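You operate a simulated robot arm through the tools that you are given. There is no shell and no other tool. Be economical: measure what you need, move in short steps, check, and stop when the job is done.

You are at the controls of a simulated robot arm. One attempt, no reset.

TASK
Slide the white rag along the bin end of the oak bench until it stands next to the yellow pot.

Only the result counts: the job must be done as asked and must still hold three seconds after the hand-in. Knocking over, shifting, dropping, spilling or breaking anything else fails it.

THE ROBOT
A 7-joint arm with a two-finger parallel gripper, fixed in place. Base frame: the origin is at the foot of the arm, x ahead of it, y to its left, z up; the work surface is at about z = 940. Units: mm, degrees, N and s.
With the tool pointing down near the work surface it reaches from about 280 to 680 mm from the base axis. Its first joint turns from -66.0 to 66.0 degrees. Payload 1.57 kg.
Tool frame: the origin (TCP) lies between the finger pads and is the grasp point; the fingertips stand 30 mm ahead of it; z points along the fingers, y is the line along which they close. The gripper opens to 110 mm. The fingers are 24 mm wide and 12 mm thick; the gripper's body (48 by 112 mm) begins 78 mm behind the TCP.
Orientation is told as [roll, pitch, yaw] about the base's x, y, z axes, in that order, counted from this pose: with the fingers straight down and closing along the base's y, the tool's x points along the base's -x, its y along +y and its z along -z.

THE INTERFACE
- The arm moves only by the tool nudge_tool. Its argument "plan" is one flat list of numbers, 7 for each row, row after row: the shift along the tool's x, y, z in mm, then the turn, a rotation vector about the tool's x, y, z in degrees, then the gripper command, from -1 (shut) to 1 (fully open), values between in proportion. In form: [tx, ty, tz, rx, ry, rz, hand, tx, ty, tz, rx, ry, rz, hand, ...]. A call has 1 to 12 rows; each row is the pose to reach, as a shift and turn from the pose commanded when the call began, along the tool's axes at that moment. Rows are played at 5 a second. More than 50 mm and 8.6 degrees between two rows, or a gripper value outside its range, and nothing of the call is played. A pose out of reach is approached as far as the arm can. The call stops where the force on the tool passes 40 N (or 10 N more than at its start, if that is more) or the arm is blocked; 0.2 s more then pass. The fingers move at their own pace (about 108 mm/s each) and stop on an object; they squeeze with about 43 N. The grip force told is the motor's: it shows also when the fingers shut on nothing. Time passes only in rows, and 0.2 s behind the last, so rows that repeat a pose let the fingers close. It gives the time, the measured TCP pose, the force on the tool (base axes), the opening and the grip force at its end, in the units of the frame above (readings bear some noise), and new pictures: "show" is both (left out), scene, wrist or none.
- Cameras (640 x 400 px; columns grow to the right, rows downward): "scene" is fixed at [167.8, -392.3, 1413.8]; the picture's right is [0.75, -0.66, 0.00], its down [-0.33, -0.37, -0.87] and it looks along [0.57, 0.65, -0.50] (base axes); focal length 326 px, centre (320, 200). "wrist" rides on the gripper at [-36, 0, -80] in the tool frame; the picture's right is [0.00, -1.00, 0.00], its down [0.97, 0.00, -0.24] and it looks along [0.24, 0.00, 0.97] (tool axes); focal length 218 px, centre (320, 200).
- locate(camera, pixels): for up to 12 pixels [column, row] of the newest picture of that camera ("zoom" is the newest enlarged one), the place [x, y, z] in the base frame of the surface seen there, good to about 2 mm. The clock stands still meanwhile.
- zoom(camera, box): a new picture of the part [left, top, right, bottom] of that camera's present view, enlarged. The clock stands still meanwhile.
- hand_in(): hands the job in; it is judged then, once.

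Go step by step. Measure first, check grasps and placings, and put right what went wrong. The budget is 60 turns and 170 pictures, counting those below and the enlarged ones. Unless the task says otherwise, let go and move clear before handing in, and close with one line.

The tools are called after "Request:" by a JSON object that holds its "method" and its "body". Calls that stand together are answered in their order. nudge_tool: Moves the arm, as the interface text tells. Its arguments: {"type":"object","properties":{"plan":{"type":"array","items":{"type":"number"}},"show":{"type":"string","enum":["both","scene","wrist","none"]}},"required":["plan"]} The other tools are called the same way: locate (camera, pixels) gives the place of the surface under pixels of a picture; zoom (camera, box) takes an enlarged picture of a part of a camera's view; hand_in () hands the job in.

At the start:

```text
t: 0.0
tool_pos: [350.6, 57.6, 1138.7]
orientation: [0.0, 0.0, 0.0]
wrist_force: [0.1, 0.0, 0.2]
gripper_width: 110.2
gripper_force: 0.0
```

scene: 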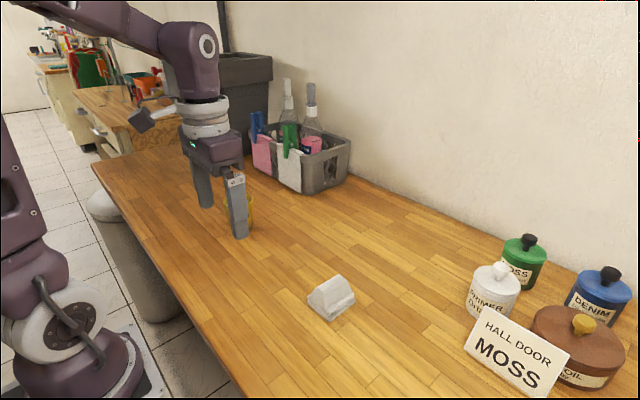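
wrist: 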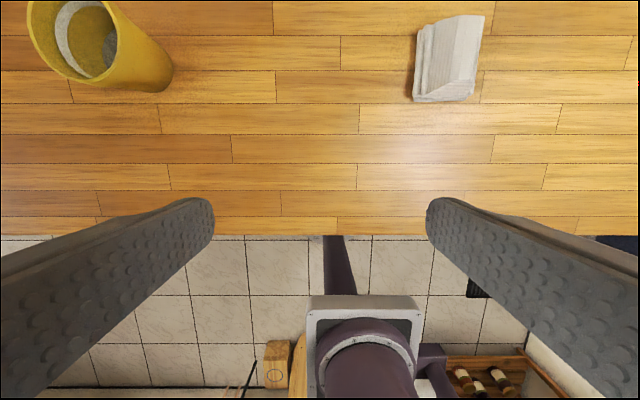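

The wrist picture shows a yellow pot near (100,45) and a white object near (448,58). I'll enlarge both and measure them.

Request:
{"method": "zoom", "body": {"camera": "scene", "box": [180, 60, 400, 340]}}

Request:
{"method": "zoom", "body": {"camera": "wrist", "box": [380, 0, 520, 120]}}

Request:
{"method": "locate", "body": {"camera": "wrist", "pixels": [[448, 58], [415, 100], [472, 100], [484, 18], [430, 20], [425, 60], [470, 60], [30, 20], [115, 20], [75, 80], [130, 90], [172, 72]]}}

Request:
{"method": "locate", "body": {"camera": "scene", "pixels": [[330, 320], [308, 300], [354, 300], [330, 285], [240, 245], [250, 215], [95, 165], [240, 395], [300, 190], [230, 70], [345, 180], [470, 240]]}}

```text
1.43 times, centred on (290, 200) of scene
```

zoom: 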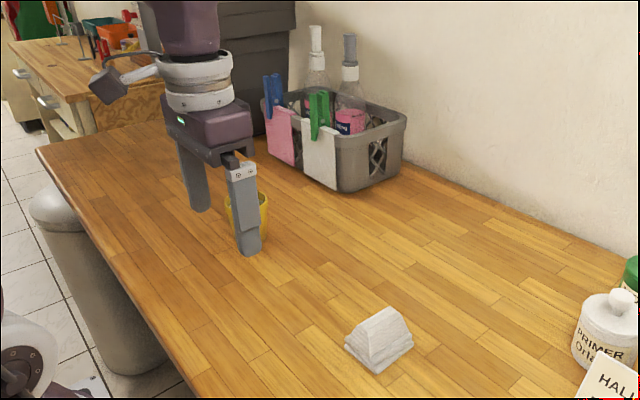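

```text
3.33 times, centred on (450, 60) of wrist
```

zoom: 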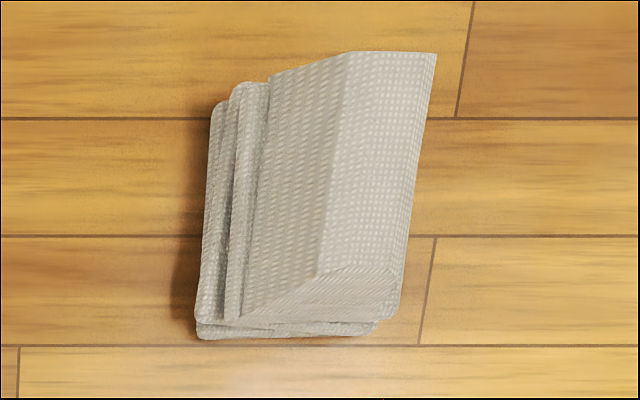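

```text
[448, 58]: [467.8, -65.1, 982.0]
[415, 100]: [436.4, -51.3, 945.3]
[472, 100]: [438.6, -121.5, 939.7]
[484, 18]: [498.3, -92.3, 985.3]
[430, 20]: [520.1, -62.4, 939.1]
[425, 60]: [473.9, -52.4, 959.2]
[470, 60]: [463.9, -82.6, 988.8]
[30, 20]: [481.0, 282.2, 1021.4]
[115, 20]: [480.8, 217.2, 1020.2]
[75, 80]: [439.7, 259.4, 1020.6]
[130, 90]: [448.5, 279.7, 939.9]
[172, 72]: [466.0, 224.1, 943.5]
```

```text
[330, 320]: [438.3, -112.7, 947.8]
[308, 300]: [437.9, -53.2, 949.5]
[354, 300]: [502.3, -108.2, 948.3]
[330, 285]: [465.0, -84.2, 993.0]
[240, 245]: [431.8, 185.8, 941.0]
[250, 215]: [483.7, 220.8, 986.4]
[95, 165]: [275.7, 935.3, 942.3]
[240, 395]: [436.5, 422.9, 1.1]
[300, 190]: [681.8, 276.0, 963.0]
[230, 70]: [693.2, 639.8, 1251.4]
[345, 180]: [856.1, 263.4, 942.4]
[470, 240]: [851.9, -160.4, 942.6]
```

The rag is on the bench at about x 437–505, y −115 to −50, and is about 53 mm high. The pot is centred near (470, 250), with its near edge at about y 215. I'll turn the tool 90° so that two half-open fingers can push the rag along +y.

Request:
{"method": "nudge_tool", "body": {"plan": [0, 0, 0, 0, 0, -8.2, 0, 0, 0, 0, 0, 0, -16.4, -0.3, 0, 0, 0, 0, 0, -24.6, -0.3, 0, 0, 0, 0, 0, -32.8, -0.3, 0, 0, 0, 0, 0, -41, -0.3, 0, 0, 0, 0, 0, -49.2, -0.3, 0, 0, 0, 0, 0, -57.4, -0.3, 0, 0, 0, 0, 0, -65.6, -0.3, 0, 0, 0, 0, 0, -73.8, -0.3, 0, 0, 0, 0, 0, -82, -0.3, 0, 0, 0, 0, 0, -90, -0.3, 0, 0, 0, 0, 0, -90, -0.3], "show": "scene"}}

```text
t: 2.6
tool_pos: [349.3, 58.0, 1138.6]
orientation: [0.0, 0.0, 90.1]
wrist_force: [-0.1, 0.3, 0.7]
gripper_width: 38.6
gripper_force: 0.0
```

scene: 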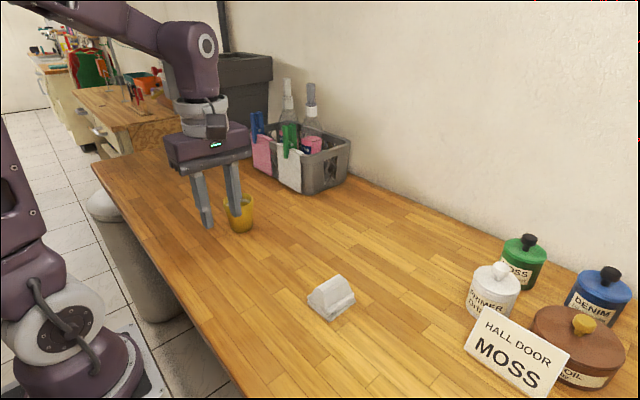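

The turn worked: yaw is 90 and the opening is 39 mm. I'll carry the tool high to the −y side of the rag and check how far away the sign is.

Request:
{"method": "nudge_tool", "body": {"plan": [37, -20, 0, 0, 0, 0, -0.3, 74, -40, 0, 0, 0, 0, -0.3, 111, -60, 0, 0, 0, 0, -0.3, 148, -80, 0, 0, 0, 0, -0.3, 185, -100, 0, 0, 0, 0, -0.3, 222, -120, 0, 0, 0, 0, -0.3, 222, -120, 0, 0, 0, 0, -0.3]}}

Request:
{"method": "locate", "body": {"camera": "scene", "pixels": [[466, 348], [485, 308], [568, 352], [240, 231], [228, 215], [253, 215], [240, 195]]}}

```text
t: 4.2
tool_pos: [468.1, -165.5, 1136.4]
orientation: [0.0, 0.0, 90.0]
wrist_force: [0.2, -0.8, 0.5]
gripper_width: 38.7
gripper_force: 0.1
```

scene: 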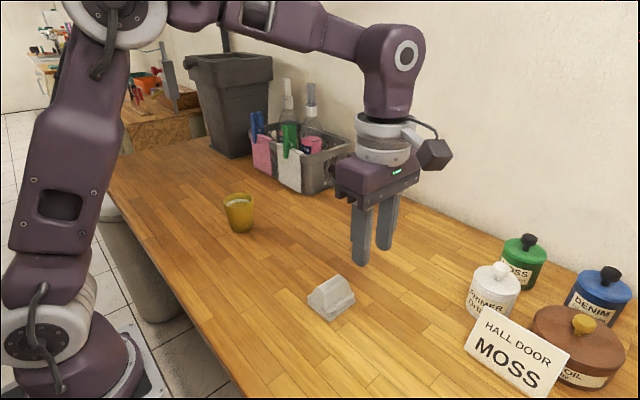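
wrist: 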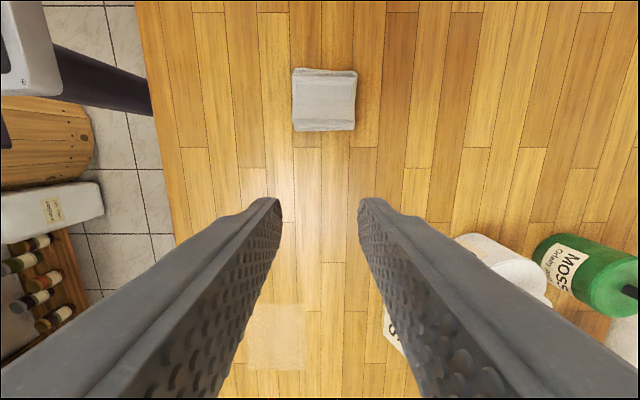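

```text
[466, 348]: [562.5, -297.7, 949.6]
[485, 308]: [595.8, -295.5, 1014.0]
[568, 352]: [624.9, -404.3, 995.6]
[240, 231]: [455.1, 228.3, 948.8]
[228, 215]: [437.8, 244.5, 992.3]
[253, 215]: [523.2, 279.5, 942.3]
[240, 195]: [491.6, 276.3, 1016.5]
```

The tool is now behind the rag, which shows at wrist (325,100), and the sign is well clear. There is a faint patch at wrist (275,335), so before lowering I'll check the path for anything flat or see-through.

Request:
{"method": "zoom", "body": {"camera": "scene", "box": [200, 180, 380, 330]}}

Request:
{"method": "zoom", "body": {"camera": "wrist", "box": [220, 0, 420, 140]}}

Request:
{"method": "locate", "body": {"camera": "wrist", "pixels": [[275, 335], [296, 130], [354, 129], [325, 122], [293, 70], [356, 71], [294, 100], [356, 100], [325, 135], [325, 100], [325, 72], [275, 310]]}}

```text
2.67 times, centred on (290, 255) of scene
```

zoom: 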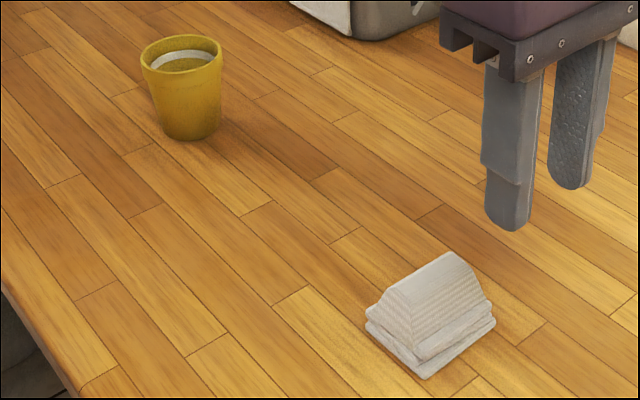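

```text
2.86 times, centred on (320, 70) of wrist
```

zoom: 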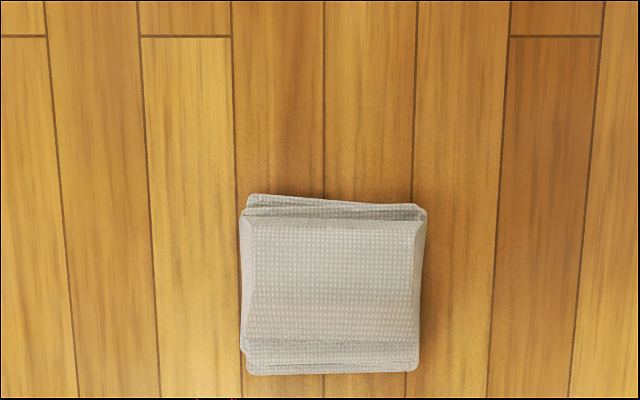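

```text
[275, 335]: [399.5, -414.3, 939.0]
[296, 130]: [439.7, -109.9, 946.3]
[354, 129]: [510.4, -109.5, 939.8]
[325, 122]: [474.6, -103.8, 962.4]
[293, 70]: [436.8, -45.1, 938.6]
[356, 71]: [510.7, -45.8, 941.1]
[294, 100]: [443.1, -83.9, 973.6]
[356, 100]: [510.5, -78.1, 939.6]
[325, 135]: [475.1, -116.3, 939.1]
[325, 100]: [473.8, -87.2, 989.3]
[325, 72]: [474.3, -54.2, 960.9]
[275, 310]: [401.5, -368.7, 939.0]
```

The path is clear. The rag spans x 438–508 and its rear edge is at y −114. I'll lower the fingers at y −165 until the tips are just above the bench.

Request:
{"method": "nudge_tool", "body": {"plan": [0, -4, 40, 0, 0, 0, -0.3, 0, -4, 80, 0, 0, 0, -0.3, 0, -4, 120, 0, 0, 0, -0.3, 0, -4, 145, 0, 0, 0, -0.3, 0, -4, 157, 0, 0, 0, -0.3, 0, -4, 157, 0, 0, 0, -0.3]}}

```text
t: 5.6
tool_pos: [476.3, -165.3, 979.4]
orientation: [0.0, -0.1, 90.0]
wrist_force: [-0.6, -0.8, -0.6]
gripper_width: 38.4
gripper_force: 0.0
```

scene: 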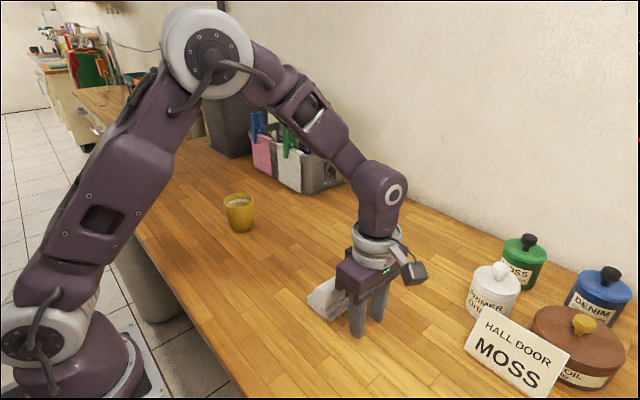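
wrist: 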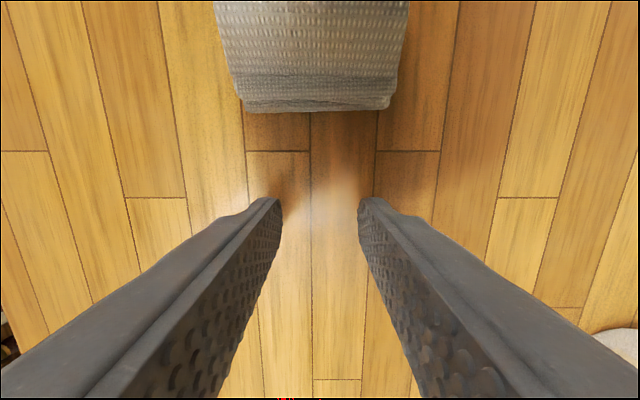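

The tips are at about z 949 and the rag is straight ahead. I'll go 4 mm lower and start pushing gently toward +y.

Request:
{"method": "nudge_tool", "body": {"plan": [0, 0, 4, 0, 0, 0, -0.3, -15, 0, 4, 0, 0, 0, -0.3, -30, 0, 4, 0, 0, 0, -0.3, -36, 0, 4, 0, 0, 0, -0.3, -42, 0, 4, 0, 0, 0, -0.3, -48, 0, 4, 0, 0, 0, -0.3, -54, 0, 4, 0, 0, 0, -0.3, -60, 0, 4, 0, 0, 0, -0.3, -66, 0, 4, 0, 0, 0, -0.3, -72, 0, 4, 0, 0, 0, -0.3, -78, 0, 4, 0, 0, 0, -0.3, -84, 0, 4, 0, 0, 0, -0.3]}}

```text
t: 8.2
tool_pos: [475.5, -81.3, 977.1]
orientation: [0.0, 0.0, 90.0]
wrist_force: [0.0, 0.0, 0.2]
gripper_width: 38.4
gripper_force: 0.2
```

scene: 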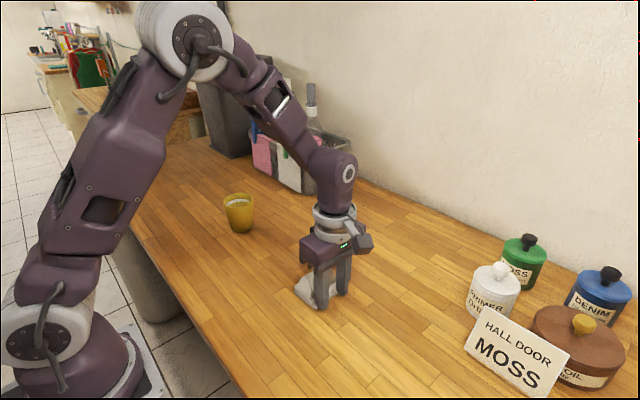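
wrist: 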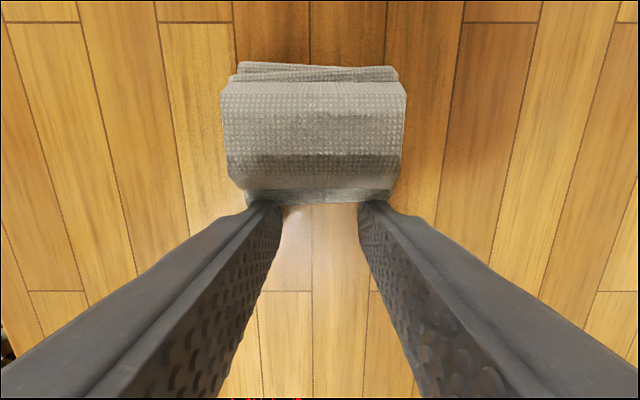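

The rag slides squarely with both fingers on its rear edge, at wrist (250–385, 195). I'll keep pushing another 120 mm.

Request:
{"method": "nudge_tool", "body": {"plan": [-10, 0, 1, 0, 0, 0, -0.3, -20, 0, 1, 0, 0, 0, -0.3, -30, 0, 1, 0, 0, 0, -0.3, -40, 0, 1, 0, 0, 0, -0.3, -50, 0, 1, 0, 0, 0, -0.3, -60, 0, 1, 0, 0, 0, -0.3, -70, 0, 1, 0, 0, 0, -0.3, -80, 0, 1, 0, 0, 0, -0.3, -90, 0, 1, 0, 0, 0, -0.3, -100, 0, 1, 0, 0, 0, -0.3, -110, 0, 1, 0, 0, 0, -0.3, -116, 0, 1, 0, 0, 0, -0.3]}}

```text
t: 10.8
tool_pos: [475.2, 36.2, 976.3]
orientation: [0.0, 0.0, 90.0]
wrist_force: [-0.7, -0.3, 1.2]
gripper_width: 38.3
gripper_force: 0.1
```

scene: 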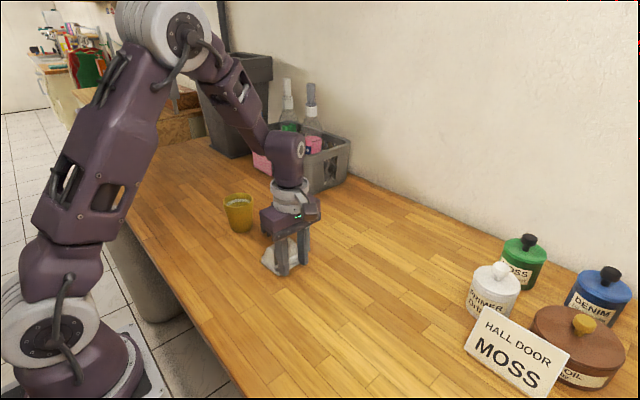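
wrist: 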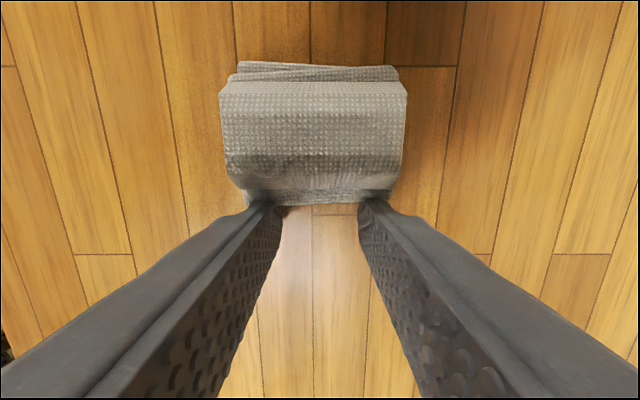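

The rag is still square to the fingers. I'll measure its front edge and the pot's near side.

Request:
{"method": "locate", "body": {"camera": "wrist", "pixels": [[238, 62], [238, 70], [315, 66], [390, 68], [320, 120], [240, 56], [315, 60]]}}

Request:
{"method": "locate", "body": {"camera": "scene", "pixels": [[240, 229], [250, 228], [250, 210], [240, 206], [254, 204], [226, 202], [244, 197]]}}

Request:
{"method": "zoom", "body": {"camera": "scene", "box": [210, 180, 330, 290]}}

```text
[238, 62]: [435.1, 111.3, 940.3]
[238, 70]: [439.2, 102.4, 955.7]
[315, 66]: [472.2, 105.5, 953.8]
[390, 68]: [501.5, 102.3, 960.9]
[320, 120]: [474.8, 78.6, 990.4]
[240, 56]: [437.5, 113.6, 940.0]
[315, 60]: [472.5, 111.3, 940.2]
```

```text
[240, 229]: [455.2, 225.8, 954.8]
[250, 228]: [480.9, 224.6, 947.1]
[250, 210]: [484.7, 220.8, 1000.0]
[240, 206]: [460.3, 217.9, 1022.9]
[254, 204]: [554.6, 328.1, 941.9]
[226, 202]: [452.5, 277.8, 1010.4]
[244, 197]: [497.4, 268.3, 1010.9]
```

```text
3.64 times, centred on (270, 235) of scene
```

zoom: 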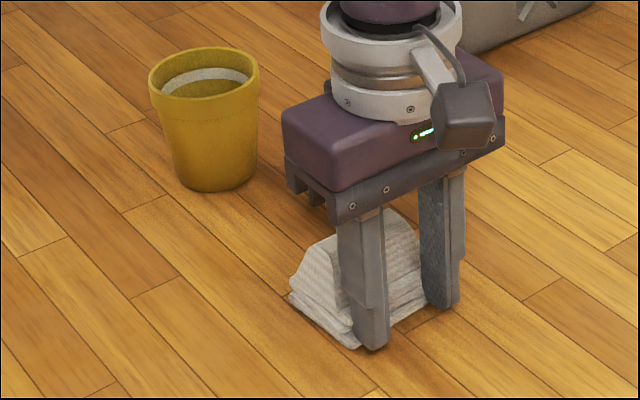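

The rag's front edge is at y ≈ 109 and the pot's near rim is at y ≈ 217. I'll push 80 mm more, slowing toward the end.

Request:
{"method": "nudge_tool", "body": {"plan": [-10, 0, 0, 0, 0, 0, -0.3, -20, 0, 0, 0, 0, 0, -0.3, -30, 0, 0, 0, 0, 0, -0.3, -40, 0, 0, 0, 0, 0, -0.3, -50, 0, 0, 0, 0, 0, -0.3, -58, 0, 0, 0, 0, 0, -0.3, -65, 0, 0, 0, 0, 0, -0.3, -71, 0, 0, 0, 0, 0, -0.3, -76, 0, 0, 0, 0, 0, -0.3, -80, 0, 0, 0, 0, 0, -0.3]}}

Request:
{"method": "locate", "body": {"camera": "wrist", "pixels": [[238, 66], [315, 66], [315, 60], [390, 68], [320, 5], [320, 20], [320, 30], [300, 10], [340, 10]]}}

```text
t: 13.0
tool_pos: [474.4, 115.1, 975.5]
orientation: [0.1, 0.0, 89.9]
wrist_force: [0.1, 0.2, 0.3]
gripper_width: 38.3
gripper_force: 0.1
```

scene: 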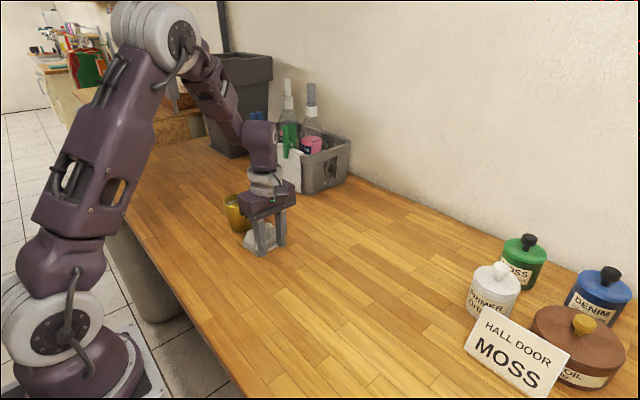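
wrist: 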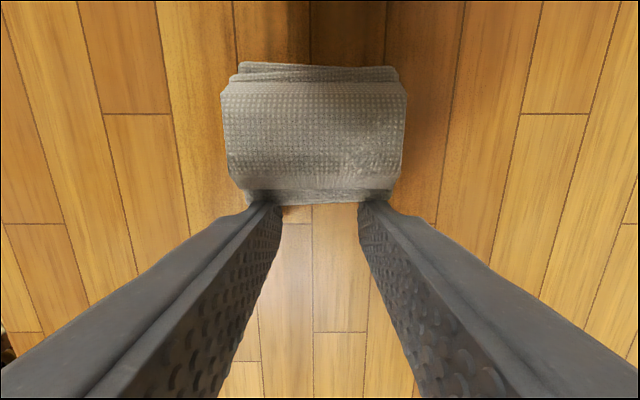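

```text
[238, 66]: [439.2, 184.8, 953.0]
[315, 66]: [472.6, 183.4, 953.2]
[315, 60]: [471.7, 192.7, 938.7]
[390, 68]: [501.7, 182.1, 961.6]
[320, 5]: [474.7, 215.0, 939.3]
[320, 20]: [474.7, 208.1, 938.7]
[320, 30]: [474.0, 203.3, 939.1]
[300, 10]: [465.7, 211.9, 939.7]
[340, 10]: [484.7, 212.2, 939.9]
```

The front edge is now at y ≈ 187 and the bench is clear out to at least 215. I'll push 18 mm more in small steps, which leaves about a 1 cm gap, then back off.

Request:
{"method": "nudge_tool", "body": {"plan": [-5, 0, 0, 0, 0, 0, -0.3, -9, 0, 0, 0, 0, 0, -0.3, -13, 0, 0, 0, 0, 0, -0.3, -16, 0, 0, 0, 0, 0, -0.3, -18, 0, 0, 0, 0, 0, -0.3, -18, 0, 0, 0, 0, 0, -0.3, -8, 0, 0, 0, 0, 0, -0.3, 12, 0, 0, 0, 0, 0, -0.3, 40, 0, 0, 0, 0, 0, -0.3, 50, 0, -40, 0, 0, 0, -0.3, 50, 0, -85, 0, 0, 0, -0.3, 50, 0, -130, 0, 0, 0, -0.3]}}

Request:
{"method": "zoom", "body": {"camera": "scene", "box": [200, 170, 320, 270]}}

```text
t: 15.6
tool_pos: [473.4, 63.4, 1106.0]
orientation: [-0.2, 0.0, 89.9]
wrist_force: [0.1, -0.3, 0.2]
gripper_width: 38.6
gripper_force: 0.1
```

scene: 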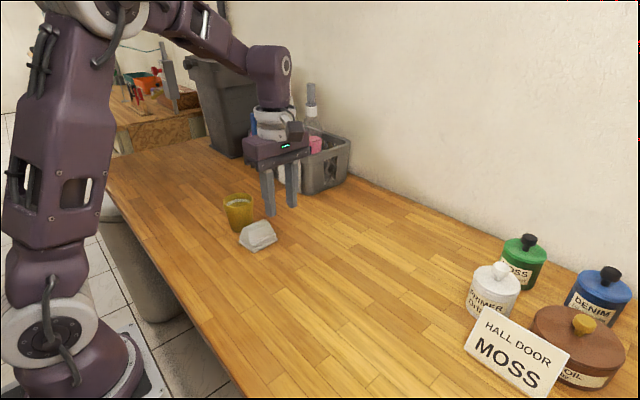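
wrist: 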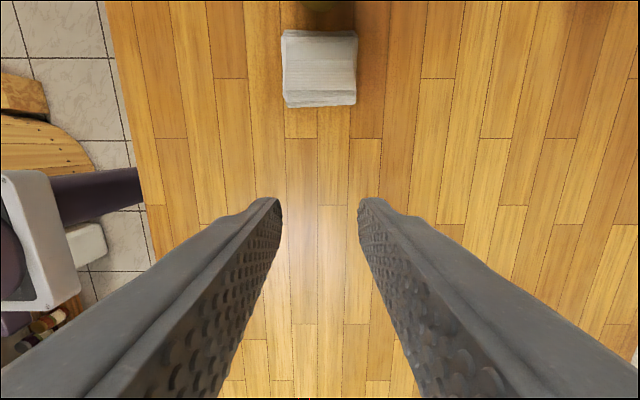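

```text
4.00 times, centred on (260, 220) of scene
```

zoom: 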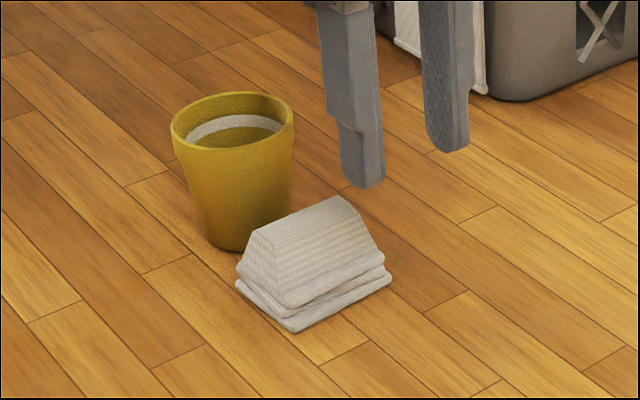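

The rag stands upright next to the yellow pot at scene (258,236), with a small gap. The pot hasn't moved and the gripper is clear, so I'm handing in.

Request:
{"method": "hand_in", "body": {}}

```text
The job is handed in.
```

I slid the white rag along the bench until it stood beside the yellow pot, about 1 cm away and not touching it. Nothing else moved, and the arm was clear before I handed in.
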